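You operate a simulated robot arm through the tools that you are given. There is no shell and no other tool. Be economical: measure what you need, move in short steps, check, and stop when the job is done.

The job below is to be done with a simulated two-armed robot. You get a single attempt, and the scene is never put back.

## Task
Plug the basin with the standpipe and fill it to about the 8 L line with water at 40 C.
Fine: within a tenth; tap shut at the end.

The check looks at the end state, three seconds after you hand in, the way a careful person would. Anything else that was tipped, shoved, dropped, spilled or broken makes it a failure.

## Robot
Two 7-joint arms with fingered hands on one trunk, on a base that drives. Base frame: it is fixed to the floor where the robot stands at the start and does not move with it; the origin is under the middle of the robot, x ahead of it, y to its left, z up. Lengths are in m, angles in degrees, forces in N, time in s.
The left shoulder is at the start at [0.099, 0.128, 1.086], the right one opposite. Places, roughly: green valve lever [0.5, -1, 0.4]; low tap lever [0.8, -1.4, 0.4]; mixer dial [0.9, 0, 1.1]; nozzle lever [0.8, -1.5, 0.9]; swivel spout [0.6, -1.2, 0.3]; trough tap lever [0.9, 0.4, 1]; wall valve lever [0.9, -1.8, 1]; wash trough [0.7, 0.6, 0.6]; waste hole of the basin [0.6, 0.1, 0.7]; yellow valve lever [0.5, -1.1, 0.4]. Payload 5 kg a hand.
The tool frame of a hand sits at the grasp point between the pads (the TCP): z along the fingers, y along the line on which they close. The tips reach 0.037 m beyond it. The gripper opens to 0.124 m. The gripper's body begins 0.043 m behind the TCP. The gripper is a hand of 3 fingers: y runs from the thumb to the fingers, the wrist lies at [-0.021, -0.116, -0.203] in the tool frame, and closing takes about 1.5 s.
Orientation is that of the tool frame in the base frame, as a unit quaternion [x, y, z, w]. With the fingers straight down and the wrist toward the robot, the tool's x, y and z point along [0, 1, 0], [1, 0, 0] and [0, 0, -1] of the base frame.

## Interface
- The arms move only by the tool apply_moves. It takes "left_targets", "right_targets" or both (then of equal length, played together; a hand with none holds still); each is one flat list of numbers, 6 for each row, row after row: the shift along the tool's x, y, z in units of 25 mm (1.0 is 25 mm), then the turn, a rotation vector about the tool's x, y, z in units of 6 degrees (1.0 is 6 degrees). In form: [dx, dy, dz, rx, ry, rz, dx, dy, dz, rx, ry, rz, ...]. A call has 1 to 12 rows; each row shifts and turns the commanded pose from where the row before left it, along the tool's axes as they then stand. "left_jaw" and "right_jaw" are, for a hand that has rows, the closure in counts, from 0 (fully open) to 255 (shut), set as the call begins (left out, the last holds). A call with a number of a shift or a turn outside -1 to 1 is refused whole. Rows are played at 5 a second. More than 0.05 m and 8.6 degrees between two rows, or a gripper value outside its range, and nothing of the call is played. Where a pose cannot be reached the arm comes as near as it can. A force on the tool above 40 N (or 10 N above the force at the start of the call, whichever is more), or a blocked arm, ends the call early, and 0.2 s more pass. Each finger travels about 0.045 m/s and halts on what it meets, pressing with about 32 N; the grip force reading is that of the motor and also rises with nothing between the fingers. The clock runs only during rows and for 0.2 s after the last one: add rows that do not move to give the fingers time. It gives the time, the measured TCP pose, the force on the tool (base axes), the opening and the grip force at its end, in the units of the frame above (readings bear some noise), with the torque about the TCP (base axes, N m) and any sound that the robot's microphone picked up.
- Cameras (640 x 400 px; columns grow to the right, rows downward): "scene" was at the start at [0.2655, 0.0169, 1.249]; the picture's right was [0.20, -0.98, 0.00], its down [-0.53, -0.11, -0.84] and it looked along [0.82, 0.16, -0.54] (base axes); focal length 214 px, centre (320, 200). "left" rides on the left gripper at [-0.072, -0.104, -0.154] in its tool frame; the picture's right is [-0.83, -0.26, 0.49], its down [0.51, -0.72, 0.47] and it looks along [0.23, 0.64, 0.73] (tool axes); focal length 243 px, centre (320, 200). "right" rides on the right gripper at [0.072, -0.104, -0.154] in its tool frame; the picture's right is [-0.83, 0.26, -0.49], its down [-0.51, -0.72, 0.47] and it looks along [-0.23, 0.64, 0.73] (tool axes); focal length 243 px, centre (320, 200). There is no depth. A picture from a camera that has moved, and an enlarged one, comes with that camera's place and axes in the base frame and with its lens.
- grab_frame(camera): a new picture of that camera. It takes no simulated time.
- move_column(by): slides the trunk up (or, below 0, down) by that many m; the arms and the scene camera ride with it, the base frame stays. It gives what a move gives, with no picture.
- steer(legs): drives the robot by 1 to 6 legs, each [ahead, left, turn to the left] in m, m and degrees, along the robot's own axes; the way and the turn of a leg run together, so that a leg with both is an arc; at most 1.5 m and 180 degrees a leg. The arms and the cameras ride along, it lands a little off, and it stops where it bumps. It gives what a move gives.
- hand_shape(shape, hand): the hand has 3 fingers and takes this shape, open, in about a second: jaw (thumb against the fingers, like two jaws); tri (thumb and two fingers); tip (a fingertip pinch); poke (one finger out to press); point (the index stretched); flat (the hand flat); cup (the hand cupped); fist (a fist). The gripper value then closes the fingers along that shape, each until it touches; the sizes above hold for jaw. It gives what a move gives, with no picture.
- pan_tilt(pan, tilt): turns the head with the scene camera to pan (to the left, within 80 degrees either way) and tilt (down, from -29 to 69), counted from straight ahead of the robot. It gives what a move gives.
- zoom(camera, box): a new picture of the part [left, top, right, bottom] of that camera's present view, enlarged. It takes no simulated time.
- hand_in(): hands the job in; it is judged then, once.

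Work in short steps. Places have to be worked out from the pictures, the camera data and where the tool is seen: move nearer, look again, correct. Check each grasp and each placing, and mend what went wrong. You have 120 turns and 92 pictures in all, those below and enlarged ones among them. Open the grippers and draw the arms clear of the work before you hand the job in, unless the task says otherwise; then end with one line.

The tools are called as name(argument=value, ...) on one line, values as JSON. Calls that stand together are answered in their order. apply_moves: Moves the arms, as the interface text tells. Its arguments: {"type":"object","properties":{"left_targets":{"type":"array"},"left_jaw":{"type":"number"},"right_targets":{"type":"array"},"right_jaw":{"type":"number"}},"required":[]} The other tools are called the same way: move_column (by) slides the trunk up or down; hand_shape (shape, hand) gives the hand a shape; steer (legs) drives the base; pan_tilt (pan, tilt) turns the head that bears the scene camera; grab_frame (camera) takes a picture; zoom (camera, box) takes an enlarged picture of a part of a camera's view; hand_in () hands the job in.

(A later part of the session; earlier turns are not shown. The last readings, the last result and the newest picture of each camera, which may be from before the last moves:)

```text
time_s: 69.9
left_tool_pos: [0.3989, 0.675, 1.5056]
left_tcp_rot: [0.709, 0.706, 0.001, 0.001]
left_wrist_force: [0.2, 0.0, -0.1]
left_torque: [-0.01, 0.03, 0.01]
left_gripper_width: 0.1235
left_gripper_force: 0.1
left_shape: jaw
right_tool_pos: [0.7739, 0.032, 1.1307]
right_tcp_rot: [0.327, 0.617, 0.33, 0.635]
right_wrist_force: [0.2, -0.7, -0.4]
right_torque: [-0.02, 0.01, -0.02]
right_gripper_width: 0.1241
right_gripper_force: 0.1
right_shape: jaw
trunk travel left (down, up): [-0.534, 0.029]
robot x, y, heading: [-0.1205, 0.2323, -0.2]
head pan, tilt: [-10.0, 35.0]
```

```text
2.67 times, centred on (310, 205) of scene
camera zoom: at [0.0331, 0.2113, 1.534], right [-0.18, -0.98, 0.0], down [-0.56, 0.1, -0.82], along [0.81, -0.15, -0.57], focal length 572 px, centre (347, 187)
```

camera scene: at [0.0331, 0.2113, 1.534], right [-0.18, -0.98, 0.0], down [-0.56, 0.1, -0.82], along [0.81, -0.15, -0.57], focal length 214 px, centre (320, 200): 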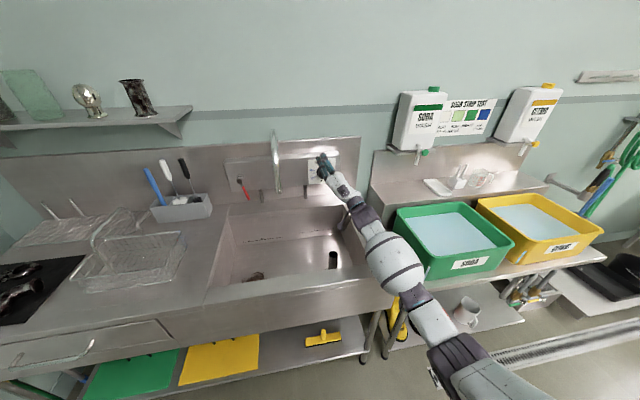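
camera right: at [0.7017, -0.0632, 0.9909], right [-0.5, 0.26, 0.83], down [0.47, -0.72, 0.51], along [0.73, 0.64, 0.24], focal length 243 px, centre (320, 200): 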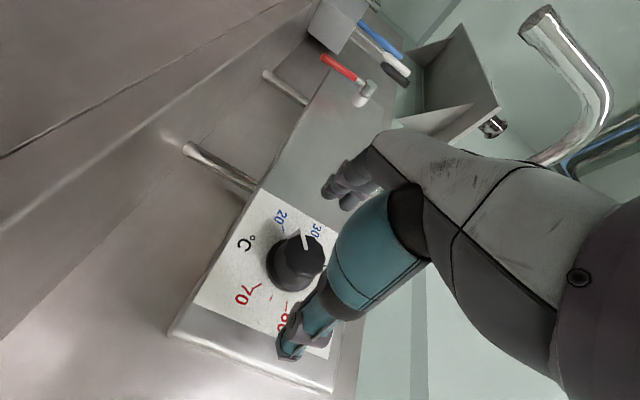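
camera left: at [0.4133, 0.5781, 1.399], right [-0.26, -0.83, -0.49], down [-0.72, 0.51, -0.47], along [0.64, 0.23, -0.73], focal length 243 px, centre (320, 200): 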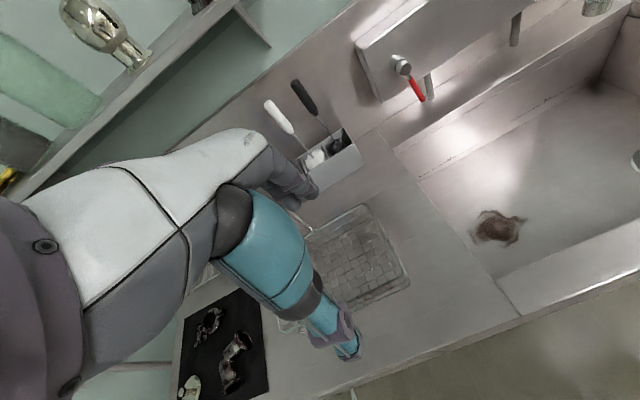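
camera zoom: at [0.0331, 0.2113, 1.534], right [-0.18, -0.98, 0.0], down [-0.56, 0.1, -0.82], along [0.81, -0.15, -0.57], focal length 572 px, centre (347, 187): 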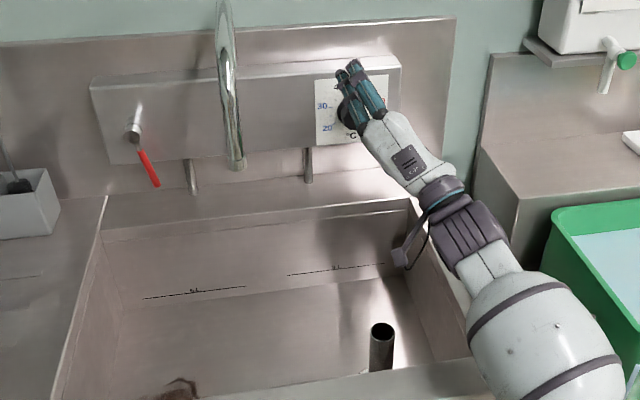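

The pipe is undisturbed. I turn the hand back to wrist-right and raise slightly to see the holder and read the dial.

apply_moves(right_targets=[0, 0, -0.5, 0, 0, -1, 0, 0, -0.5, 0, 0, -1, 0, 0, -0.5, 0, 0, -1, 0, 0, -0.5, 0, 0, -1, -0.2, 0, -0.5, 0, 0, -1, -0.2, 0, -0.5, 0, 0, -1, -0.2, 0, 0, 0, 0, -1, -0.2, 0, 0, 0, 0, -1, -0.2, 0, 0, 0, 0, -1])

zoom(camera="scene", box=[220, 130, 420, 280])

zoom(camera="right", box=[100, 180, 340, 380])

```text
time_s: 71.9
left_tool_pos: [0.3987, 0.676, 1.5065]
left_tcp_rot: [0.709, 0.705, 0.001, 0.001]
left_wrist_force: [0.4, 0.3, -0.5]
left_torque: [-0.01, -0.03, 0.01]
left_gripper_width: 0.124
left_gripper_force: 0.1
left_shape: jaw
right_tool_pos: [0.6985, 0.0244, 1.1542]
right_tcp_rot: [0.01, 0.698, 0.006, 0.716]
right_wrist_force: [0.1, 0.8, -0.5]
right_torque: [0.0, -0.03, -0.05]
right_gripper_width: 0.1237
right_gripper_force: 0.1
right_shape: jaw
trunk travel left (down, up): [-0.534, 0.029]
robot x, y, heading: [-0.1214, 0.2257, -0.3]
head pan, tilt: [-10.0, 35.0]
```

```text
2.67 times, centred on (320, 205) of scene
camera zoom: at [0.0325, 0.2118, 1.5342], right [-0.18, -0.98, 0.0], down [-0.56, 0.1, -0.82], along [0.81, -0.15, -0.57], focal length 572 px, centre (320, 187)
```

zoom: 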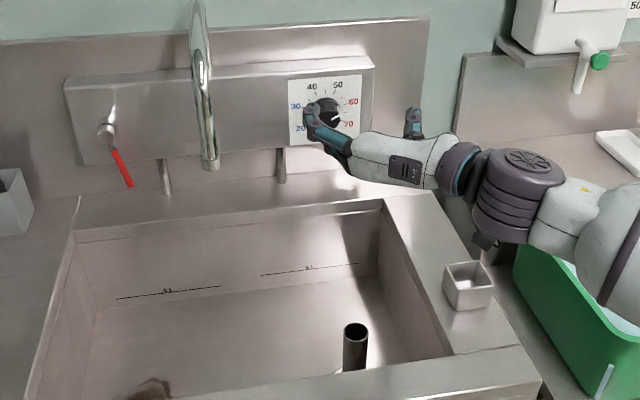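

```text
2.00 times, centred on (220, 280) of right
camera zoom: at [0.5451, -0.0779, 1.0754], right [-0.51, 0.25, 0.82], down [0.45, -0.74, 0.5], along [0.73, 0.63, 0.26], focal length 485 px, centre (520, 40)
```

zoom: 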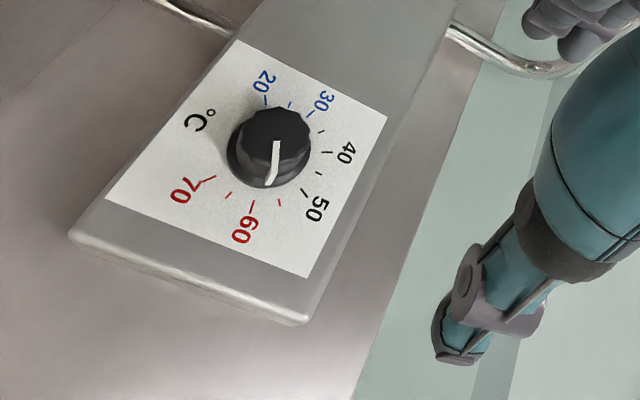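

Holder, tub and pipe are fine, but the knob moved on to about 59. I'll regrip and turn back about 91° counter-clockwise, which brings the wrist upward where it is free. First I line up again with a slight pre-roll.

apply_moves(right_targets=[0.9, 0.17, 0, 0, 0.24, 0, 0.9, 0.17, 0, 0, 0, 0, 0.9, 0.17, 0, 0, 0, 0, 0.9, 0.17, 1, 0, 0, 0, 0, 0, 1, 0, 0, 0, 0, 0, 1, 0, 0, 0, 0, 0, 1, 0, 0, 0, 0, 0, 0, 0, 0, 1, 0, 0, 0, 0, 0, 1, 0, 0, 0, 0, 0, 0.8, 0, 0, 0, 0, 0, 0], right_jaw=0)

zoom(camera="scene", box=[270, 130, 400, 220])

```text
time_s: 74.3
left_tool_pos: [0.3991, 0.6755, 1.5056]
left_tcp_rot: [0.709, 0.705, 0.001, 0.001]
left_wrist_force: [0.7, 1.2, 0.6]
left_torque: [0.01, -0.01, -0.01]
left_gripper_width: 0.124
left_gripper_force: 0.0
left_shape: jaw
right_tool_pos: [0.7994, 0.0421, 1.0653]
right_tcp_rot: [0.113, 0.698, 0.11, 0.699]
right_wrist_force: [0.2, 1.1, 0.7]
right_torque: [-0.01, 0.01, 0.01]
right_gripper_width: 0.1239
right_gripper_force: 0.1
right_shape: jaw
trunk travel left (down, up): [-0.534, 0.029]
robot x, y, heading: [-0.122, 0.2287, -0.3]
head pan, tilt: [-10.0, 35.0]
```

```text
4.44 times, centred on (335, 175) of scene
camera zoom: at [0.033, 0.2113, 1.5341], right [-0.18, -0.98, 0.0], down [-0.56, 0.1, -0.82], along [0.81, -0.15, -0.57], focal length 953 px, centre (253, 311)
```

zoom: 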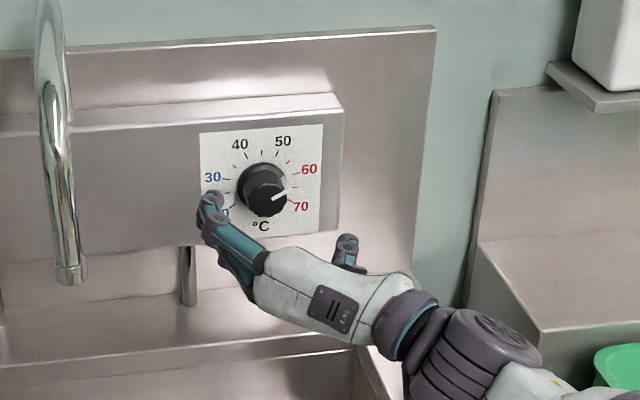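

The pointer reads 60. I advance to the knob, and grip.

apply_moves(right_targets=[0, 0, 0.7, 0, 0, 0, 0, 0, 0.7, 0, 0, 0, 0, 0, 0.7, 0, 0, 0, 0, 0, 0.7, 0, 0, 0, 0, 0, 0.6, 0, 0, 0, 0, 0, 0, 0, 0, 0])

apply_moves(right_targets=[0, 0, 0, 0, 0, 0, 0, 0, 0, 0, 0, 0, 0, 0, 0, 0, 0, 0, 0, 0, 0, 0, 0, 0, 0, 0, 0, 0, 0, 0, 0, 0, 0, 0, 0, 0, 0, 0, 0, 0, 0, 0, 0, 0, 0, 0, 0, 0], right_jaw=255)

apply_moves(right_targets=[0, 0, 0, 0, 0, -0.75, 0, 0, 0, 0, 0, -0.75, 0, 0, 0, 0, 0, -0.75, 0, 0, 0, 0, 0, -0.75, 0, 0, 0, 0, 0, -0.75, 0, 0, 0, 0, 0, -0.75, 0, 0, 0, 0, 0, -0.75, 0, 0, 0, 0, 0, -0.75, 0, 0, 0, 0, 0, 0])

zoom(camera="right", box=[200, 120, 400, 370])

```text
time_s: 75.7
left_tool_pos: [0.3984, 0.6754, 1.5052]
left_tcp_rot: [0.709, 0.705, 0.0, 0.001]
left_wrist_force: [-0.1, 0.5, 0.9]
left_torque: [-0.04, -0.03, 0.0]
left_gripper_width: 0.1239
left_gripper_force: 0.1
left_shape: jaw
right_tool_pos: [0.8832, 0.0415, 1.0637]
right_tcp_rot: [0.113, 0.698, 0.109, 0.699]
right_wrist_force: [0.7, 1.0, 0.1]
right_torque: [0.0, -0.02, 0.0]
right_gripper_width: 0.1241
right_gripper_force: 0.0
right_shape: jaw
trunk travel left (down, up): [-0.534, 0.029]
robot x, y, heading: [-0.1202, 0.2263, -0.3]
head pan, tilt: [-10.0, 35.0]
```

```text
time_s: 77.5
left_tool_pos: [0.4005, 0.6766, 1.5066]
left_tcp_rot: [0.709, 0.705, 0.001, 0.001]
left_wrist_force: [0.1, 0.6, -0.2]
left_torque: [-0.01, 0.0, 0.01]
left_gripper_width: 0.124
left_gripper_force: 0.1
left_shape: jaw
right_tool_pos: [0.8835, 0.0418, 1.0638]
right_tcp_rot: [0.114, 0.698, 0.109, 0.699]
right_wrist_force: [-1.4, -0.3, -0.7]
right_torque: [-0.02, -0.12, 0.16]
right_gripper_width: 0.0339
right_gripper_force: 32.0
right_shape: jaw
trunk travel left (down, up): [-0.534, 0.029]
robot x, y, heading: [-0.1209, 0.2299, -0.3]
head pan, tilt: [-10.0, 35.0]
```

```text
time_s: 79.5
left_tool_pos: [0.3982, 0.6766, 1.5055]
left_tcp_rot: [0.709, 0.706, 0.001, 0.001]
left_wrist_force: [0.2, 0.0, 0.2]
left_torque: [-0.02, 0.01, 0.01]
left_gripper_width: 0.1238
left_gripper_force: 0.1
left_shape: jaw
right_tool_pos: [0.8838, 0.0426, 1.063]
right_tcp_rot: [-0.108, 0.699, -0.112, 0.698]
right_wrist_force: [-6.7, 5.9, -4.8]
right_torque: [0.01, 0.12, 0.46]
right_gripper_width: 0.0336
right_gripper_force: 31.8
right_shape: jaw
trunk travel left (down, up): [-0.534, 0.029]
robot x, y, heading: [-0.1197, 0.2302, -0.1]
head pan, tilt: [-10.0, 35.0]
```

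```text
1.60 times, centred on (300, 245) of right
camera zoom: at [0.7289, -0.0781, 1.0269], right [-0.49, 0.51, 0.71], down [0.47, -0.53, 0.7], along [0.74, 0.68, 0.02], focal length 388 px, centre (352, 128)
```

zoom: 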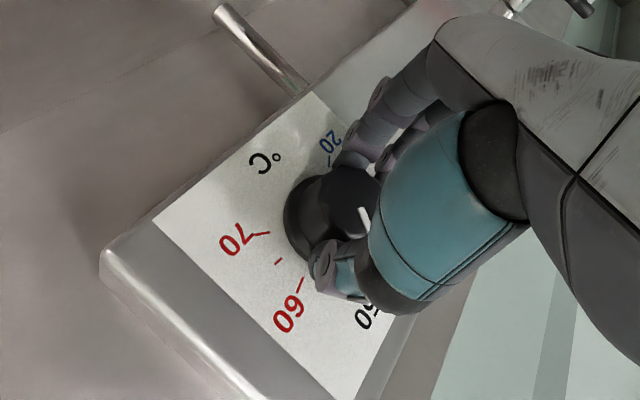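

The knob follows (about 52 now). I continue another 60°.

apply_moves(right_targets=[0, 0, 0, 0, 0, -0.83, 0, 0, 0, 0, 0, -0.83, 0, 0, 0, 0, 0, -0.83, 0, 0, 0, 0, 0, -0.83, 0, 0, 0, 0, 0, -0.83, 0, 0, 0, 0, 0, -0.83, 0, 0, 0, 0, 0, -0.83, 0, 0, 0, 0, 0, -0.83, 0, 0, 0, 0, 0, -0.83, 0, 0, 0, 0, 0, -0.83, 0, 0, 0, 0, 0, -0.83, 0, 0, 0, 0, 0, -0.83])

zoom(camera="right", box=[200, 120, 400, 370])

zoom(camera="scene", box=[270, 130, 400, 220])

```text
time_s: 82.1
left_tool_pos: [0.3998, 0.6781, 1.5049]
left_tcp_rot: [0.709, 0.705, 0.0, 0.001]
left_wrist_force: [0.3, 0.2, 0.4]
left_torque: [-0.02, 0.03, 0.02]
left_gripper_width: 0.1235
left_gripper_force: 0.0
left_shape: jaw
right_tool_pos: [0.8824, 0.0429, 1.0616]
right_tcp_rot: [-0.442, 0.553, -0.445, 0.548]
right_wrist_force: [-16.4, 11.9, -16.2]
right_torque: [0.11, 1.1, 0.78]
right_gripper_width: 0.0338
right_gripper_force: 32.5
right_shape: jaw
trunk travel left (down, up): [-0.534, 0.029]
robot x, y, heading: [-0.1194, 0.2253, -0.4]
head pan, tilt: [-10.0, 35.0]
```

```text
1.60 times, centred on (300, 245) of right
camera zoom: at [0.7292, -0.0491, 1.1492], right [-0.49, 0.87, -0.08], down [0.48, 0.34, 0.81], along [0.73, 0.36, -0.58], focal length 388 px, centre (352, 128)
```

zoom: 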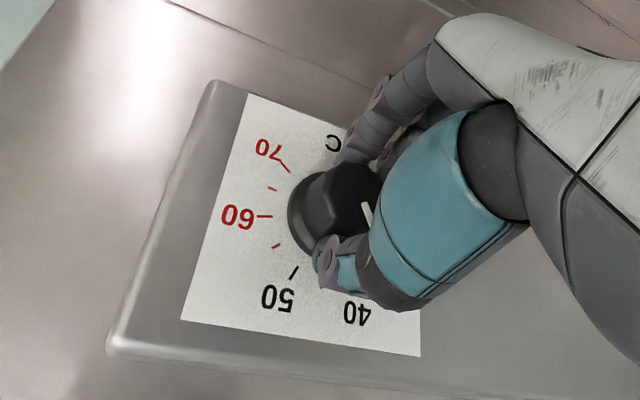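

```text
4.44 times, centred on (335, 175) of scene
camera zoom: at [0.0334, 0.2136, 1.5338], right [-0.18, -0.98, 0.0], down [-0.56, 0.1, -0.82], along [0.81, -0.15, -0.57], focal length 953 px, centre (253, 311)
```

zoom: 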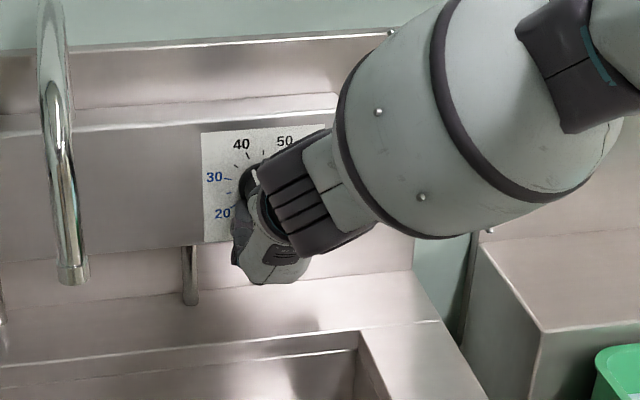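

The pointer appears near 40. I open and withdraw straight back to read it.

apply_moves(right_targets=[0, 0, 0, 0, 0, 0, 0, 0, 0, 0, 0, 0, 0, 0, 0, 0, 0, 0, 0, 0, 0, 0, 0, 0, 0, 0, 0, 0, 0, 0, 0, 0, 0, 0, 0, 0, 0, 0, 0, 0, 0, 0], right_jaw=0)

apply_moves(right_targets=[0, 0, -1, 0, 0, 0, 0, 0, -1, 0, 0, 0, 0, 0, -1, 0, 0, 0, 0, 0, -1, 0, 0, 0, 0, 0, -1, 0, 0, 0, 0, 0, -1, 0, 0, 0])

zoom(camera="right", box=[120, 140, 380, 360])

```text
time_s: 83.7
left_tool_pos: [0.3999, 0.676, 1.5064]
left_tcp_rot: [0.709, 0.705, 0.001, 0.001]
left_wrist_force: [-0.1, -0.2, -1.6]
left_torque: [0.01, 0.01, -0.03]
left_gripper_width: 0.1236
left_gripper_force: 0.1
left_shape: jaw
right_tool_pos: [0.8834, 0.041, 1.0662]
right_tcp_rot: [-0.441, 0.552, -0.445, 0.55]
right_wrist_force: [-0.7, 0.2, -0.5]
right_torque: [0.02, 0.0, 0.02]
right_gripper_width: 0.1236
right_gripper_force: 0.1
right_shape: jaw
trunk travel left (down, up): [-0.534, 0.029]
robot x, y, heading: [-0.1205, 0.2256, -0.2]
head pan, tilt: [-10.0, 35.0]
```

```text
time_s: 85.1
left_tool_pos: [0.3991, 0.6742, 1.5071]
left_tcp_rot: [0.709, 0.705, 0.002, 0.0]
left_wrist_force: [-0.4, -0.9, 0.8]
left_torque: [-0.02, 0.0, 0.01]
left_gripper_width: 0.1239
left_gripper_force: 0.0
left_shape: jaw
right_tool_pos: [0.7324, 0.0418, 1.0644]
right_tcp_rot: [-0.441, 0.552, -0.446, 0.55]
right_wrist_force: [0.5, 0.0, -0.2]
right_torque: [0.01, 0.01, 0.0]
right_gripper_width: 0.1238
right_gripper_force: 0.0
right_shape: jaw
trunk travel left (down, up): [-0.534, 0.029]
robot x, y, heading: [-0.1178, 0.2284, -0.3]
head pan, tilt: [-10.0, 35.0]
```

```text
1.82 times, centred on (250, 250) of right
camera zoom: at [0.5777, -0.0506, 1.1503], right [-0.49, 0.87, -0.08], down [0.47, 0.34, 0.81], along [0.73, 0.36, -0.58], focal length 441 px, centre (447, 109)
```

zoom: 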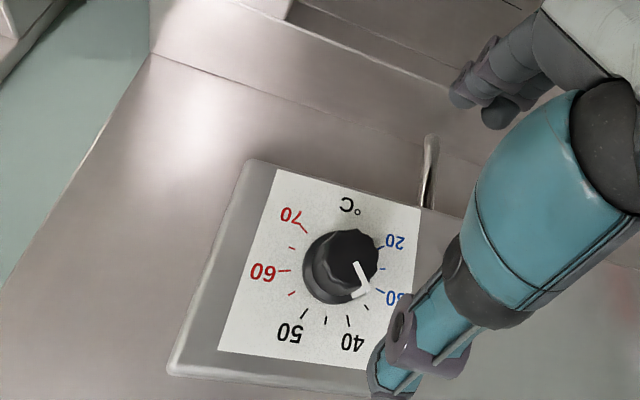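

I need a more frontal reading; I zoom the scene camera on the dial.

zoom(camera="scene", box=[300, 145, 350, 180])

```text
11.43 times, centred on (325, 162) of scene
camera zoom: at [0.0321, 0.2104, 1.5341], right [-0.18, -0.98, 0.0], down [-0.56, 0.1, -0.82], along [0.81, -0.15, -0.57], focal length 2451 px, centre (263, 629)
```

zoom: 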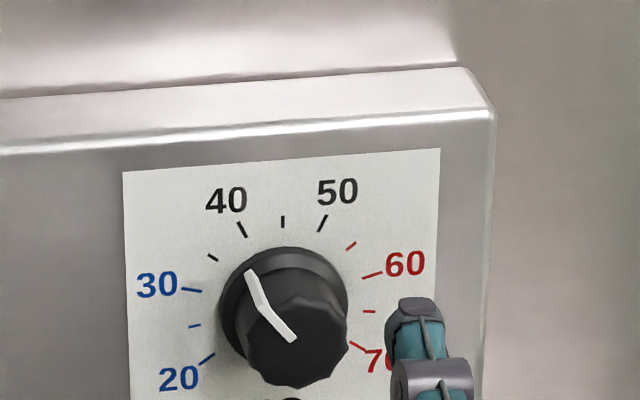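

The pointer reads about 37. I regrip as before and turn about 14° clockwise.

apply_moves(right_targets=[0, 0, 1, 0, 0, 0, 0, 0, 1, 0, 0, 0, 0, 0, 1, 0, 0, 0, 0, 0, 1, 0, 0, 0, 0, 0, 1, 0, 0, 0, 0, 0, 1, 0, 0, 0, 0, 0, 0, 0, 0, 0])

apply_moves(right_targets=[0, 0, 0, 0, 0, 0, 0, 0, 0, 0, 0, 0, 0, 0, 0, 0, 0, 0, 0, 0, 0, 0, 0, 0, 0, 0, 0, 0, 0, 0, 0, 0, 0, 0, 0, 0, 0, 0, 0, 0, 0, 0, 0, 0, 0, 0, 0, 0, 0, 0, 0, 0, 0, 0.6, 0, 0, 0, 0, 0, 0.6, 0, 0, 0, 0, 0, 0.6, 0, 0, 0, 0, 0, 0.5], right_jaw=255)

zoom(camera="scene", box=[300, 145, 350, 180])

```text
time_s: 86.7
left_tool_pos: [0.3993, 0.6759, 1.5063]
left_tcp_rot: [0.709, 0.705, 0.0, 0.0]
left_wrist_force: [-0.3, -0.6, -0.3]
left_torque: [-0.01, -0.01, 0.03]
left_gripper_width: 0.1239
left_gripper_force: 0.0
left_shape: jaw
right_tool_pos: [0.885, 0.0417, 1.0652]
right_tcp_rot: [-0.441, 0.552, -0.445, 0.55]
right_wrist_force: [0.7, 0.3, 0.4]
right_torque: [-0.03, 0.04, -0.02]
right_gripper_width: 0.1237
right_gripper_force: 0.1
right_shape: jaw
trunk travel left (down, up): [-0.534, 0.029]
robot x, y, heading: [-0.118, 0.229, -0.3]
head pan, tilt: [-10.0, 35.0]
```

```text
time_s: 89.3
left_tool_pos: [0.3991, 0.6758, 1.5056]
left_tcp_rot: [0.709, 0.706, 0.0, 0.001]
left_wrist_force: [1.2, -0.6, -0.3]
left_torque: [0.02, 0.01, -0.02]
left_gripper_width: 0.1237
left_gripper_force: 0.0
left_shape: jaw
right_tool_pos: [0.8851, 0.0405, 1.0651]
right_tcp_rot: [-0.371, 0.601, -0.376, 0.6]
right_wrist_force: [-3.3, -2.9, -1.1]
right_torque: [0.03, 0.3, 0.12]
right_gripper_width: 0.0347
right_gripper_force: 32.0
right_shape: jaw
trunk travel left (down, up): [-0.534, 0.029]
robot x, y, heading: [-0.1194, 0.2274, -0.3]
head pan, tilt: [-10.0, 35.0]
```

```text
11.43 times, centred on (325, 162) of scene
camera zoom: at [0.0325, 0.2106, 1.5341], right [-0.18, -0.98, 0.0], down [-0.56, 0.1, -0.82], along [0.81, -0.15, -0.57], focal length 2451 px, centre (263, 629)
```

zoom: 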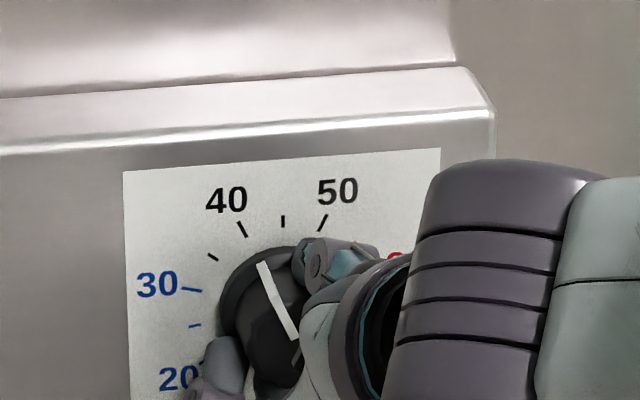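

The pointer now lines up with 40. I release, withdraw and verify.

apply_moves(right_targets=[0, 0, 0, 0, 0, 0, 0, 0, 0, 0, 0, 0, 0, 0, 0, 0, 0, 0, 0, 0, 0, 0, 0, 0, 0, 0, 0, 0, 0, 0, 0, 0, 0, 0, 0, 0, 0, 0, 0, 0, 0, 0], right_jaw=0)

apply_moves(right_targets=[0, 0, -1, 0, 0, 0, 0, 0, -1, 0, 0, 0, 0, 0, -1, 0, 0, 0, 0, 0, -1, 0, 0, 0, 0, 0, -1, 0, 0, 0, 0, 0, -1, 0, 0, 0, 0, 0, -1, 0, 0, 0])

zoom(camera="scene", box=[300, 145, 350, 180])

```text
time_s: 90.9
left_tool_pos: [0.3982, 0.6766, 1.5062]
left_tcp_rot: [0.709, 0.706, 0.001, 0.001]
left_wrist_force: [0.1, -0.2, -0.2]
left_torque: [-0.02, 0.01, 0.01]
left_gripper_width: 0.1239
left_gripper_force: 0.1
left_shape: jaw
right_tool_pos: [0.8836, 0.0428, 1.0652]
right_tcp_rot: [-0.371, 0.601, -0.376, 0.599]
right_wrist_force: [-0.8, 0.5, 0.4]
right_torque: [-0.01, 0.0, 0.0]
right_gripper_width: 0.1237
right_gripper_force: 0.1
right_shape: jaw
trunk travel left (down, up): [-0.534, 0.029]
robot x, y, heading: [-0.1205, 0.2298, -0.2]
head pan, tilt: [-10.0, 35.0]
```

```text
time_s: 92.5
left_tool_pos: [0.3982, 0.6753, 1.5061]
left_tcp_rot: [0.709, 0.705, 0.001, 0.002]
left_wrist_force: [0.9, 0.1, -0.2]
left_torque: [0.04, -0.02, 0.02]
left_gripper_width: 0.124
left_gripper_force: 0.0
left_shape: jaw
right_tool_pos: [0.7094, 0.0426, 1.0661]
right_tcp_rot: [-0.372, 0.601, -0.376, 0.6]
right_wrist_force: [-1.6, 0.0, 0.2]
right_torque: [0.01, 0.0, -0.01]
right_gripper_width: 0.1239
right_gripper_force: 0.1
right_shape: jaw
trunk travel left (down, up): [-0.534, 0.029]
robot x, y, heading: [-0.1229, 0.229, -0.4]
head pan, tilt: [-10.0, 35.0]
```

```text
11.43 times, centred on (325, 162) of scene
camera zoom: at [0.0321, 0.211, 1.5341], right [-0.18, -0.98, 0.0], down [-0.56, 0.1, -0.82], along [0.81, -0.15, -0.57], focal length 2451 px, centre (263, 629)
```

zoom: 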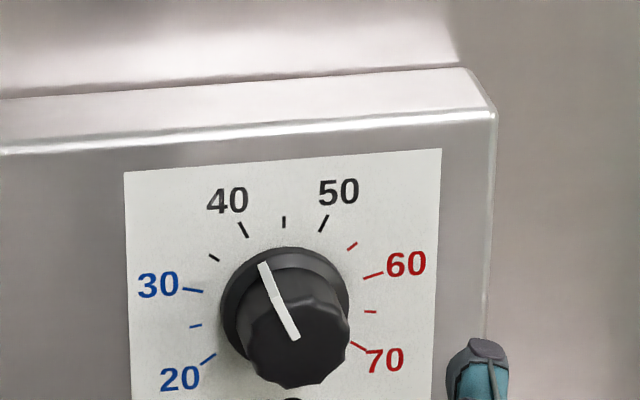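

The dial reads 40. Now the tap: I park the right hand up and to the right while turning the left hand toward pointing forward with its wrist to the left.

apply_moves(left_targets=[0, 0, 0, 0, 0, 1, 0, 0, 0, 0, 0, 1, 0, 0, 0, 0, 0, 1, 0, 0, 0, 0, 0, 1, 0, 0, 0, 0, 0, 1, 0, 0, 0, 0, 0, 1, 0, 0, 0, 0, 0, 1, 0, 0, 0, 0, 0, 1, 0, 0, 0, 0, 0, 1, 0, 0, 0, 0, 0, 1, 0, 0, 0, 0, 0, 1, 0, 0, 0, 0, 0, 1], right_targets=[0, 0, -0.8, 0, 0, 0, 0, 0, -0.8, 0, 0, 0, 0, 0, -0.8, 0, 0, 0, 0.8, -0.9, -0.8, 0, 0, 0, 0.8, -0.9, -0.8, 0, 0, 0, 0.8, -0.9, 0, 0, 0, 0, 0.8, -0.9, 0, 0, 0, 0, 0.8, -0.9, 0, 0, 0, 0, 0.8, -0.9, 0, 0, 0, 0, 0, 0, 0, 0, 0, 0, 0, 0, 0, 0, 0, 0, 0, 0, 0, 0, 0, 0])

apply_moves(left_targets=[0, 0, 0, 0, 0, 1, 0, 0, 0, 0, 0, 1, 0, 0, 0, 0, 0, 1, 0, 0, 0, 0, 1, 0, 0, 0, 0, 0, 1, 0, 0, 0, 0, 0, 1, 0, 0, 0, 0, 0, 1, 0, 0, 0, 0, 0, 1, 0, 0, 0, 0, 0, 1, 0, 0, 0, 0, 0, 1, 0, 0, 0, 0, 0, 1, 0, 0, 0, 0, 0, 1, 0])

apply_moves(left_targets=[0, 0, 0, 0, 1, 0, 0, 0, 0, 0, 1, 0, 0, 0, 0, 0, 1, 0, 0, 0, 0, 0, 1, 0, 0, 0, 0, 0, 1, 0, 0, 0, 0, 0, 1, 0, 0, 0, 0, 0, 0, 0])

grab_frame(camera="scene")

```text
time_s: 95.1
left_tool_pos: [0.3989, 0.6755, 1.5067]
left_tcp_rot: [0.988, 0.154, 0.001, -0.001]
left_wrist_force: [-0.3, -0.1, 0.0]
left_torque: [0.03, 0.01, -0.01]
left_gripper_width: 0.1238
left_gripper_force: 0.0
left_shape: jaw
right_tool_pos: [0.6077, -0.124, 1.1325]
right_tcp_rot: [-0.372, 0.601, -0.376, 0.599]
right_wrist_force: [0.5, -0.2, 0.3]
right_torque: [0.04, -0.02, -0.01]
right_gripper_width: 0.1238
right_gripper_force: 0.1
right_shape: jaw
trunk travel left (down, up): [-0.534, 0.029]
robot x, y, heading: [-0.1178, 0.2243, -0.5]
head pan, tilt: [-10.0, 35.0]
```

```text
time_s: 97.7
left_tool_pos: [0.4, 0.676, 1.5052]
left_tcp_rot: [0.89, -0.003, 0.455, 0.001]
left_wrist_force: [-0.7, 0.5, 0.6]
left_torque: [-0.02, -0.01, -0.03]
left_gripper_width: 0.1238
left_gripper_force: 0.1
left_shape: jaw
right_tool_pos: [0.6074, -0.123, 1.132]
right_tcp_rot: [-0.372, 0.601, -0.376, 0.599]
right_wrist_force: [-0.6, -0.9, 0.8]
right_torque: [0.04, 0.01, -0.01]
right_gripper_width: 0.1238
right_gripper_force: 0.1
right_shape: jaw
trunk travel left (down, up): [-0.534, 0.029]
robot x, y, heading: [-0.117, 0.2319, -0.3]
head pan, tilt: [-10.0, 35.0]
```

```text
time_s: 99.3
left_tool_pos: [0.3987, 0.6759, 1.5058]
left_tcp_rot: [0.706, -0.003, 0.708, 0.002]
left_wrist_force: [0.9, 0.1, -0.6]
left_torque: [-0.01, -0.02, 0.0]
left_gripper_width: 0.1237
left_gripper_force: 0.2
left_shape: jaw
right_tool_pos: [0.6066, -0.1232, 1.1331]
right_tcp_rot: [-0.371, 0.601, -0.375, 0.6]
right_wrist_force: [0.7, -0.4, -0.5]
right_torque: [0.01, 0.01, -0.01]
right_gripper_width: 0.1236
right_gripper_force: 0.0
right_shape: jaw
trunk travel left (down, up): [-0.534, 0.029]
robot x, y, heading: [-0.1206, 0.228, -0.2]
head pan, tilt: [-10.0, 35.0]
```

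```text
22 pictures are left
camera scene: at [0.0327, 0.2115, 1.5341], right [-0.18, -0.98, 0.0], down [-0.56, 0.1, -0.82], along [0.81, -0.15, -0.57], focal length 214 px, centre (320, 200)
```

scene: 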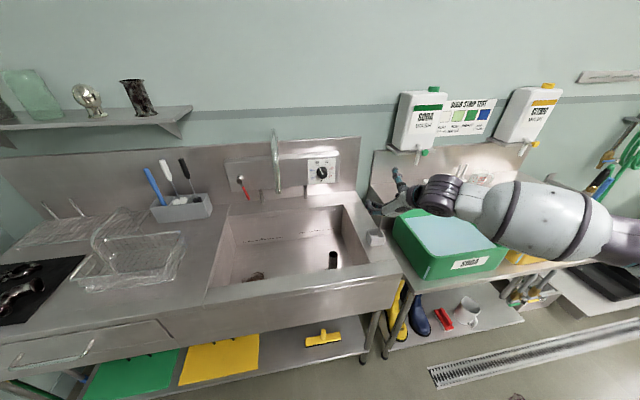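

I bring the left hand to a staging point before the tap lever, (0.79, 0.39, 1.0).

apply_moves(left_targets=[-1, 0.57, 0.6, 0, 0, 0, -1, 0.57, 0.6, 0, 0, 0, -1, 0.57, 0.6, 0, 0, 0, -1, 0.57, 0.6, 0, 0, 0, -1, 0.57, 0.6, 0, 0, 0, -1, 0.57, 0.6, 0, 0, 0, -1, 0.57, 0.6, 0, 0, 0, -1, 0.57, 0.6, 0, 0, 0, -1, 0.57, 0.6, 0, 0, 0, -1, 0.57, 0.6, 0, 0, 0, -1, 0.57, 0.6, 0, 0, 0, -1, 0.57, 0.6, 0, 0, 0], left_jaw=0)

apply_moves(left_targets=[-1, 0.57, 0.6, 0, 0, 0, -1, 0.57, 0.6, 0, 0, 0, -1, 0.57, 0.6, 0, 0, 0, -1, 0.57, 0.8, 0, 0, 0, -1, 0.57, 0.8, 0, 0, 0, -1, 0.57, 0.8, 0, 0, 0, -1, 0.57, 0.8, 0, 0, 0, -1, 0.57, 0.8, 0, 0, 0, -0.2, 0.04, 0.8, 0, 0, 0, 0, 0, 0.8, 0, 0, 0, 0, 0, 0.8, 0, 0, 0, 0, 0, 0, 0, 0, 0])

grab_frame(camera="left")

zoom(camera="scene", box=[180, 120, 340, 280])

```text
time_s: 101.9
left_tool_pos: [0.5801, 0.5052, 1.2048]
left_tcp_rot: [0.707, -0.001, 0.708, 0.003]
left_wrist_force: [0.8, -1.1, -0.6]
left_torque: [0.01, -0.02, 0.05]
left_gripper_width: 0.124
left_gripper_force: 0.1
left_shape: jaw
right_tool_pos: [0.6079, -0.1244, 1.1298]
right_tcp_rot: [-0.372, 0.601, -0.376, 0.599]
right_wrist_force: [-0.2, 0.9, -1.1]
right_torque: [-0.01, 0.0, 0.04]
right_gripper_width: 0.1237
right_gripper_force: 0.2
right_shape: jaw
trunk travel left (down, up): [-0.534, 0.029]
robot x, y, heading: [-0.1198, 0.226, -0.3]
head pan, tilt: [-10.0, 35.0]
```

```text
time_s: 104.5
left_tool_pos: [0.7835, 0.3886, 1.0009]
left_tcp_rot: [0.707, -0.002, 0.708, 0.001]
left_wrist_force: [0.7, -0.9, 1.5]
left_torque: [-0.03, 0.02, 0.02]
left_gripper_width: 0.1236
left_gripper_force: 0.2
left_shape: jaw
right_tool_pos: [0.6077, -0.1246, 1.1324]
right_tcp_rot: [-0.371, 0.602, -0.375, 0.599]
right_wrist_force: [0.4, -0.3, -0.4]
right_torque: [0.04, -0.03, -0.01]
right_gripper_width: 0.1239
right_gripper_force: 0.0
right_shape: jaw
trunk travel left (down, up): [-0.534, 0.029]
robot x, y, heading: [-0.1171, 0.2269, -0.1]
head pan, tilt: [-10.0, 35.0]
```

```text
21 pictures are left
camera left: at [0.6313, 0.494, 0.9285], right [0.5, 0.26, -0.83], down [0.47, 0.72, 0.51], along [0.73, -0.65, 0.23], focal length 243 px, centre (320, 200)
```

left: 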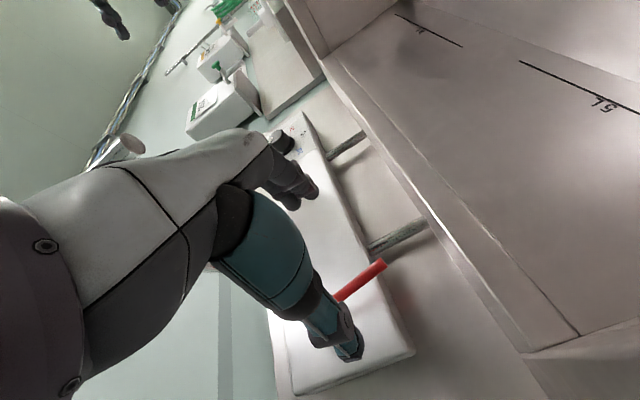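

```text
2.50 times, centred on (260, 200) of scene
camera zoom: at [0.0325, 0.2118, 1.5341], right [-0.18, -0.98, 0.0], down [-0.56, 0.1, -0.82], along [0.81, -0.15, -0.57], focal length 536 px, centre (470, 200)
```

zoom: 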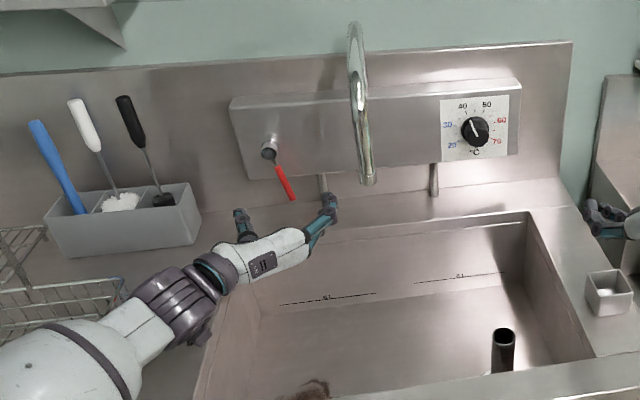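

The lever tip is at (0.905, 0.386, 0.967) and its pivot at about (0.90, 0.408, 1.07). I advance so the fingers straddle the lever, then narrow them around it loosely.

apply_moves(left_targets=[0, -0.1, 0.6, 0, 0, 0, 0, 0, 0.6, 0, 0, 0, 0, 0, 0.6, 0, 0, 0, 0, 0, 0.6, 0, 0, 0, 0, 0, 0.6, 0, 0, 0, 0, 0, 0.5, 0, 0, 0, 0, 0, 0, 0, 0, 0])

apply_moves(left_targets=[0, 0, 0, 0, 0, 0, 0, 0, 0, 0, 0, 0, 0, 0, 0, 0, 0, 0, 0, 0, 0, 0, 0, 0, 0, 0, 0, 0, 0, 0, 0, 0, 0, 0, 0, 0], left_jaw=165)

zoom(camera="scene", box=[210, 140, 310, 220])

```text
time_s: 106.1
left_tool_pos: [0.8711, 0.3924, 1.0025]
left_tcp_rot: [0.707, -0.002, 0.708, 0.002]
left_wrist_force: [0.4, -0.5, 0.4]
left_torque: [0.01, 0.0, -0.01]
left_gripper_width: 0.124
left_gripper_force: 0.2
left_shape: jaw
right_tool_pos: [0.6074, -0.1233, 1.1325]
right_tcp_rot: [-0.371, 0.602, -0.377, 0.599]
right_wrist_force: [-0.8, -0.1, -0.6]
right_torque: [-0.02, 0.02, 0.02]
right_gripper_width: 0.1239
right_gripper_force: 0.0
right_shape: jaw
trunk travel left (down, up): [-0.534, 0.029]
robot x, y, heading: [-0.116, 0.2298, -0.4]
head pan, tilt: [-10.0, 35.0]
```

```text
time_s: 107.5
left_tool_pos: [0.8711, 0.3909, 1.0026]
left_tcp_rot: [0.707, -0.002, 0.708, 0.002]
left_wrist_force: [-0.3, -0.7, 0.4]
left_torque: [0.01, -0.01, 0.0]
left_gripper_width: 0.0441
left_gripper_force: 0.0
left_shape: jaw
right_tool_pos: [0.607, -0.1248, 1.1325]
right_tcp_rot: [-0.372, 0.601, -0.375, 0.6]
right_wrist_force: [0.6, 0.3, -0.3]
right_torque: [-0.01, 0.0, 0.03]
right_gripper_width: 0.1238
right_gripper_force: 0.1
right_shape: jaw
trunk travel left (down, up): [-0.534, 0.029]
robot x, y, heading: [-0.1173, 0.2257, -0.5]
head pan, tilt: [-10.0, 35.0]
```

```text
5.00 times, centred on (260, 180) of scene
camera zoom: at [0.033, 0.2115, 1.534], right [-0.18, -0.98, 0.0], down [-0.56, 0.1, -0.82], along [0.81, -0.15, -0.57], focal length 1072 px, centre (620, 300)
```

zoom: 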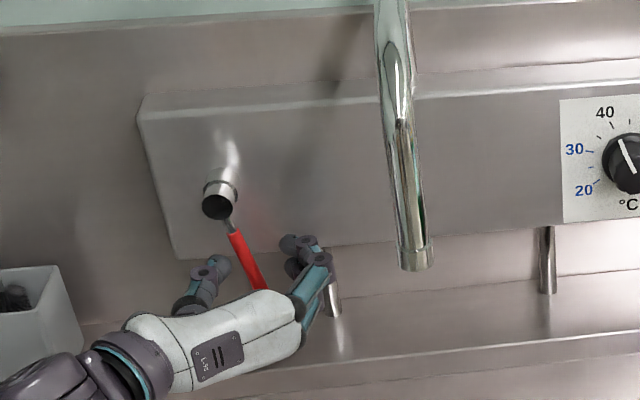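

The lever sits between thumb and fingers. I nudge it to the right 35 mm, watching force and sound.

apply_moves(left_targets=[0, 0.3, 0, 0, 0, 0, 0, 0.3, 0, 0, 0, 0, 0, 0.3, 0, 0, 0, 0, 0, 0.3, 0, 0, 0, 0, 0, 0.3, 0, 0, 0, 0])

zoom(camera="scene", box=[210, 140, 370, 280])

```text
time_s: 108.7
left_tool_pos: [0.872, 0.3576, 1.0004]
left_tcp_rot: [0.706, 0.0, 0.708, 0.001]
left_wrist_force: [-4.5, 16.5, -0.9]
left_torque: [-0.07, 0.04, 0.57]
left_gripper_width: 0.0591
left_gripper_force: 0.0
left_shape: jaw
right_tool_pos: [0.6075, -0.1198, 1.1318]
right_tcp_rot: [-0.372, 0.601, -0.375, 0.6]
right_wrist_force: [0.4, 0.8, 0.1]
right_torque: [0.0, 0.04, -0.01]
right_gripper_width: 0.1236
right_gripper_force: 0.1
right_shape: jaw
trunk travel left (down, up): [-0.534, 0.029]
robot x, y, heading: [-0.1193, 0.225, -0.0]
head pan, tilt: [-10.0, 35.0]
```

```text
2.86 times, centred on (290, 210) of scene
camera zoom: at [0.0325, 0.2145, 1.5341], right [-0.18, -0.98, 0.0], down [-0.56, 0.1, -0.82], along [0.81, -0.15, -0.57], focal length 613 px, centre (406, 171)
```

zoom: 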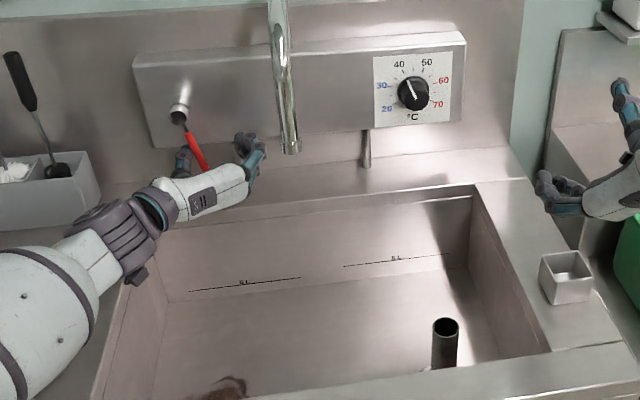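

The lever resists (16 N) to the right, so it must open to the left. I move left in steps, bringing the lever to roughly 20-25° past vertical.

apply_moves(left_targets=[0, -0.6, 0, 0, 0, 0, 0, -0.6, 0, 0, 0, 0, 0, -0.6, 0, 0, 0, 0, 0, -0.6, 0, 0, 0, 0, 0, -0.5, 0, 0, 0, 0, 0, -0.5, 0, 0, 0, 0, 0, -0.5, 0, 0, 0, 0])

zoom(camera="scene", box=[210, 140, 370, 280])

```text
time_s: 110.3
left_tool_pos: [0.8712, 0.4513, 1.0026]
left_tcp_rot: [0.705, -0.001, 0.709, 0.002]
left_wrist_force: [0.3, -1.4, -0.3]
left_torque: [0.02, 0.0, -0.02]
left_gripper_width: 0.0445
left_gripper_force: 0.1
left_shape: jaw
right_tool_pos: [0.6072, -0.1247, 1.1322]
right_tcp_rot: [-0.371, 0.601, -0.375, 0.6]
right_wrist_force: [-0.3, -0.3, -0.9]
right_torque: [0.02, 0.01, -0.02]
right_gripper_width: 0.1237
right_gripper_force: 0.0
right_shape: jaw
trunk travel left (down, up): [-0.534, 0.029]
robot x, y, heading: [-0.1214, 0.2286, -0.3]
head pan, tilt: [-10.0, 35.0]
```

```text
2.86 times, centred on (290, 210) of scene
camera zoom: at [0.0326, 0.2116, 1.5342], right [-0.18, -0.98, 0.0], down [-0.56, 0.1, -0.82], along [0.81, -0.15, -0.57], focal length 613 px, centre (406, 171)
```

zoom: 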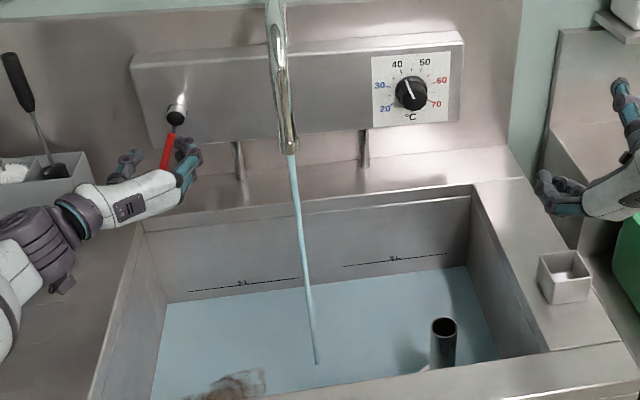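

Water runs into the basin and stays there. I open a bit further for more flow and wait about 2 s.

apply_moves(left_targets=[0, -0.4, 0, 0, 0, 0, 0, -0.4, 0, 0, 0, 0, 0, -0.4, 0, 0, 0, 0, 0, 0, 0, 0, 0, 0, 0, 0, 0, 0, 0, 0, 0, 0, 0, 0, 0, 0, 0, 0, 0, 0, 0, 0, 0, 0, 0, 0, 0, 0, 0, 0, 0, 0, 0, 0, 0, 0, 0, 0, 0, 0, 0, 0, 0, 0, 0, 0, 0, 0, 0, 0, 0, 0])

zoom(camera="scene", box=[210, 140, 370, 280])

```text
time_s: 112.9
left_tool_pos: [0.8711, 0.4804, 1.0022]
left_tcp_rot: [0.706, -0.002, 0.708, 0.002]
left_wrist_force: [0.4, -1.0, 0.1]
left_torque: [-0.03, -0.02, 0.02]
left_gripper_width: 0.0442
left_gripper_force: 0.0
left_shape: jaw
right_tool_pos: [0.6074, -0.1236, 1.1323]
right_tcp_rot: [-0.372, 0.601, -0.375, 0.6]
right_wrist_force: [-0.5, 0.1, 0.2]
right_torque: [0.0, 0.03, -0.03]
right_gripper_width: 0.1235
right_gripper_force: 0.1
right_shape: jaw
trunk travel left (down, up): [-0.534, 0.029]
robot x, y, heading: [-0.1203, 0.2263, -0.4]
head pan, tilt: [-10.0, 35.0]
```

```text
2.86 times, centred on (290, 210) of scene
camera zoom: at [0.0331, 0.2114, 1.534], right [-0.18, -0.98, 0.0], down [-0.56, 0.1, -0.82], along [0.81, -0.15, -0.57], focal length 613 px, centre (406, 171)
```

zoom: 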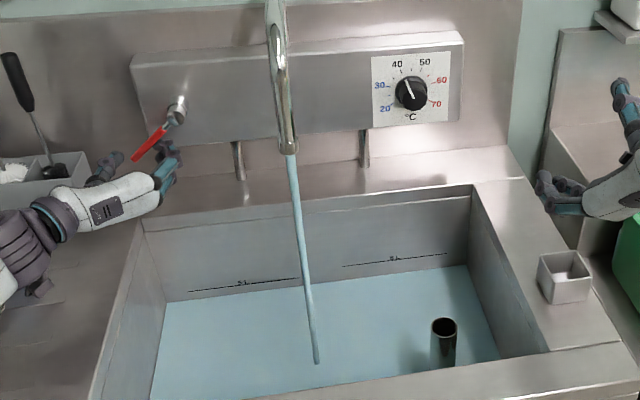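

The level has just begun to rise (about 1 L); the 5 L line is about 20 mm up. I wait about 8 s and look.

apply_moves(left_targets=[0, 0, 0, 0, 0, 0, 0, 0, 0, 0, 0, 0, 0, 0, 0, 0, 0, 0, 0, 0, 0, 0, 0, 0, 0, 0, 0, 0, 0, 0, 0, 0, 0, 0, 0, 0, 0, 0, 0, 0, 0, 0, 0, 0, 0, 0, 0, 0, 0, 0, 0, 0, 0, 0, 0, 0, 0, 0, 0, 0, 0, 0, 0, 0, 0, 0, 0, 0, 0, 0, 0, 0])

apply_moves(left_targets=[0, 0, 0, 0, 0, 0, 0, 0, 0, 0, 0, 0, 0, 0, 0, 0, 0, 0, 0, 0, 0, 0, 0, 0, 0, 0, 0, 0, 0, 0, 0, 0, 0, 0, 0, 0, 0, 0, 0, 0, 0, 0, 0, 0, 0, 0, 0, 0, 0, 0, 0, 0, 0, 0, 0, 0, 0, 0, 0, 0, 0, 0, 0, 0, 0, 0, 0, 0, 0, 0, 0, 0])

zoom(camera="scene", box=[240, 210, 350, 280])

```text
time_s: 115.5
left_tool_pos: [0.8723, 0.481, 1.0008]
left_tcp_rot: [0.707, -0.002, 0.708, 0.002]
left_wrist_force: [0.5, -0.3, 0.3]
left_torque: [0.02, -0.02, 0.04]
left_gripper_width: 0.0439
left_gripper_force: 0.1
left_shape: jaw
right_tool_pos: [0.6069, -0.1231, 1.1326]
right_tcp_rot: [-0.372, 0.601, -0.375, 0.6]
right_wrist_force: [0.0, -0.1, 0.2]
right_torque: [0.02, 0.0, -0.01]
right_gripper_width: 0.1237
right_gripper_force: 0.1
right_shape: jaw
trunk travel left (down, up): [-0.534, 0.029]
robot x, y, heading: [-0.1196, 0.2274, -0.3]
head pan, tilt: [-10.0, 35.0]
```

```text
time_s: 118.1
left_tool_pos: [0.8715, 0.4803, 1.0015]
left_tcp_rot: [0.706, -0.002, 0.708, 0.002]
left_wrist_force: [-0.5, -1.0, 0.6]
left_torque: [0.03, 0.01, -0.01]
left_gripper_width: 0.0441
left_gripper_force: 0.1
left_shape: jaw
right_tool_pos: [0.6068, -0.1237, 1.1314]
right_tcp_rot: [-0.372, 0.601, -0.375, 0.6]
right_wrist_force: [-1.0, -0.3, -0.2]
right_torque: [-0.04, -0.01, -0.01]
right_gripper_width: 0.1233
right_gripper_force: 0.0
right_shape: jaw
trunk travel left (down, up): [-0.534, 0.029]
robot x, y, heading: [-0.1184, 0.2249, -0.2]
head pan, tilt: [-10.0, 35.0]
```

```text
5.71 times, centred on (295, 245) of scene
camera zoom: at [0.033, 0.2114, 1.534], right [-0.18, -0.98, 0.0], down [-0.56, 0.1, -0.82], along [0.81, -0.15, -0.57], focal length 1226 px, centre (463, -57)
```

zoom: 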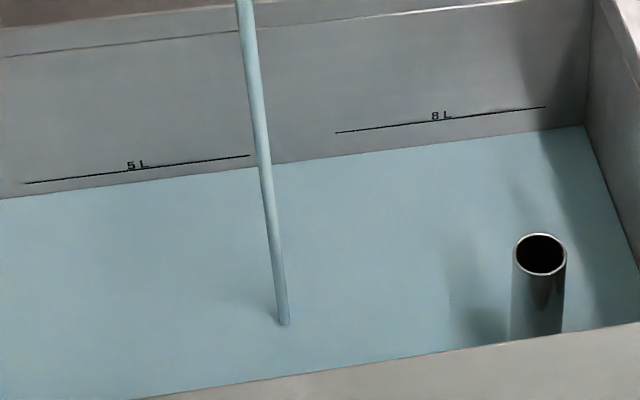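

The level is about 2 L, rising about 0.3 L/s. I wait about 13 s more and check.

apply_moves(left_targets=[0, 0, 0, 0, 0, 0, 0, 0, 0, 0, 0, 0, 0, 0, 0, 0, 0, 0, 0, 0, 0, 0, 0, 0, 0, 0, 0, 0, 0, 0, 0, 0, 0, 0, 0, 0, 0, 0, 0, 0, 0, 0, 0, 0, 0, 0, 0, 0, 0, 0, 0, 0, 0, 0, 0, 0, 0, 0, 0, 0, 0, 0, 0, 0, 0, 0, 0, 0, 0, 0, 0, 0])

apply_moves(left_targets=[0, 0, 0, 0, 0, 0, 0, 0, 0, 0, 0, 0, 0, 0, 0, 0, 0, 0, 0, 0, 0, 0, 0, 0, 0, 0, 0, 0, 0, 0, 0, 0, 0, 0, 0, 0, 0, 0, 0, 0, 0, 0, 0, 0, 0, 0, 0, 0, 0, 0, 0, 0, 0, 0, 0, 0, 0, 0, 0, 0, 0, 0, 0, 0, 0, 0, 0, 0, 0, 0, 0, 0])

apply_moves(left_targets=[0, 0, 0, 0, 0, 0, 0, 0, 0, 0, 0, 0, 0, 0, 0, 0, 0, 0, 0, 0, 0, 0, 0, 0, 0, 0, 0, 0, 0, 0, 0, 0, 0, 0, 0, 0, 0, 0, 0, 0, 0, 0, 0, 0, 0, 0, 0, 0, 0, 0, 0, 0, 0, 0, 0, 0, 0, 0, 0, 0, 0, 0, 0, 0, 0, 0, 0, 0, 0, 0, 0, 0])

zoom(camera="scene", box=[240, 210, 350, 280])

```text
time_s: 120.7
left_tool_pos: [0.8726, 0.4814, 1.0009]
left_tcp_rot: [0.707, -0.001, 0.708, 0.002]
left_wrist_force: [-0.4, -0.8, 0.3]
left_torque: [0.03, 0.03, 0.01]
left_gripper_width: 0.0442
left_gripper_force: 0.0
left_shape: jaw
right_tool_pos: [0.607, -0.1245, 1.1323]
right_tcp_rot: [-0.372, 0.601, -0.376, 0.599]
right_wrist_force: [-0.2, -0.7, -0.2]
right_torque: [-0.05, 0.01, -0.02]
right_gripper_width: 0.1233
right_gripper_force: 0.1
right_shape: jaw
trunk travel left (down, up): [-0.534, 0.029]
robot x, y, heading: [-0.117, 0.2256, -0.2]
head pan, tilt: [-10.0, 35.0]
```

```text
time_s: 123.3
left_tool_pos: [0.8713, 0.4814, 1.0015]
left_tcp_rot: [0.707, -0.002, 0.708, 0.002]
left_wrist_force: [0.8, 0.4, 0.3]
left_torque: [-0.03, 0.05, 0.01]
left_gripper_width: 0.0439
left_gripper_force: 0.1
left_shape: jaw
right_tool_pos: [0.6084, -0.1239, 1.1316]
right_tcp_rot: [-0.372, 0.601, -0.376, 0.599]
right_wrist_force: [0.7, 0.2, 0.0]
right_torque: [0.03, -0.02, 0.0]
right_gripper_width: 0.1237
right_gripper_force: 0.1
right_shape: jaw
trunk travel left (down, up): [-0.534, 0.029]
robot x, y, heading: [-0.1199, 0.2227, -0.2]
head pan, tilt: [-10.0, 35.0]
```

```text
time_s: 125.9
left_tool_pos: [0.8715, 0.4822, 1.0025]
left_tcp_rot: [0.707, -0.001, 0.708, 0.002]
left_wrist_force: [0.2, -1.3, 0.0]
left_torque: [0.01, -0.05, 0.01]
left_gripper_width: 0.0442
left_gripper_force: 0.1
left_shape: jaw
right_tool_pos: [0.6078, -0.1238, 1.1319]
right_tcp_rot: [-0.372, 0.601, -0.375, 0.6]
right_wrist_force: [-0.1, -0.6, 0.9]
right_torque: [-0.01, 0.0, 0.0]
right_gripper_width: 0.1235
right_gripper_force: 0.0
right_shape: jaw
trunk travel left (down, up): [-0.534, 0.029]
robot x, y, heading: [-0.1202, 0.226, -0.2]
head pan, tilt: [-10.0, 35.0]
```

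```text
5.71 times, centred on (295, 245) of scene
camera zoom: at [0.033, 0.2114, 1.534], right [-0.18, -0.98, 0.0], down [-0.56, 0.1, -0.82], along [0.81, -0.15, -0.57], focal length 1226 px, centre (463, -57)
```

zoom: 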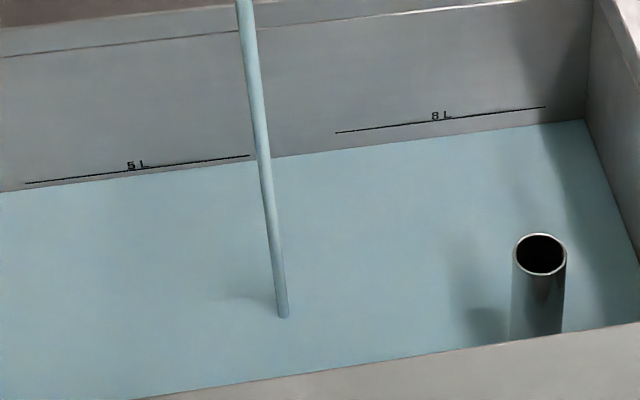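

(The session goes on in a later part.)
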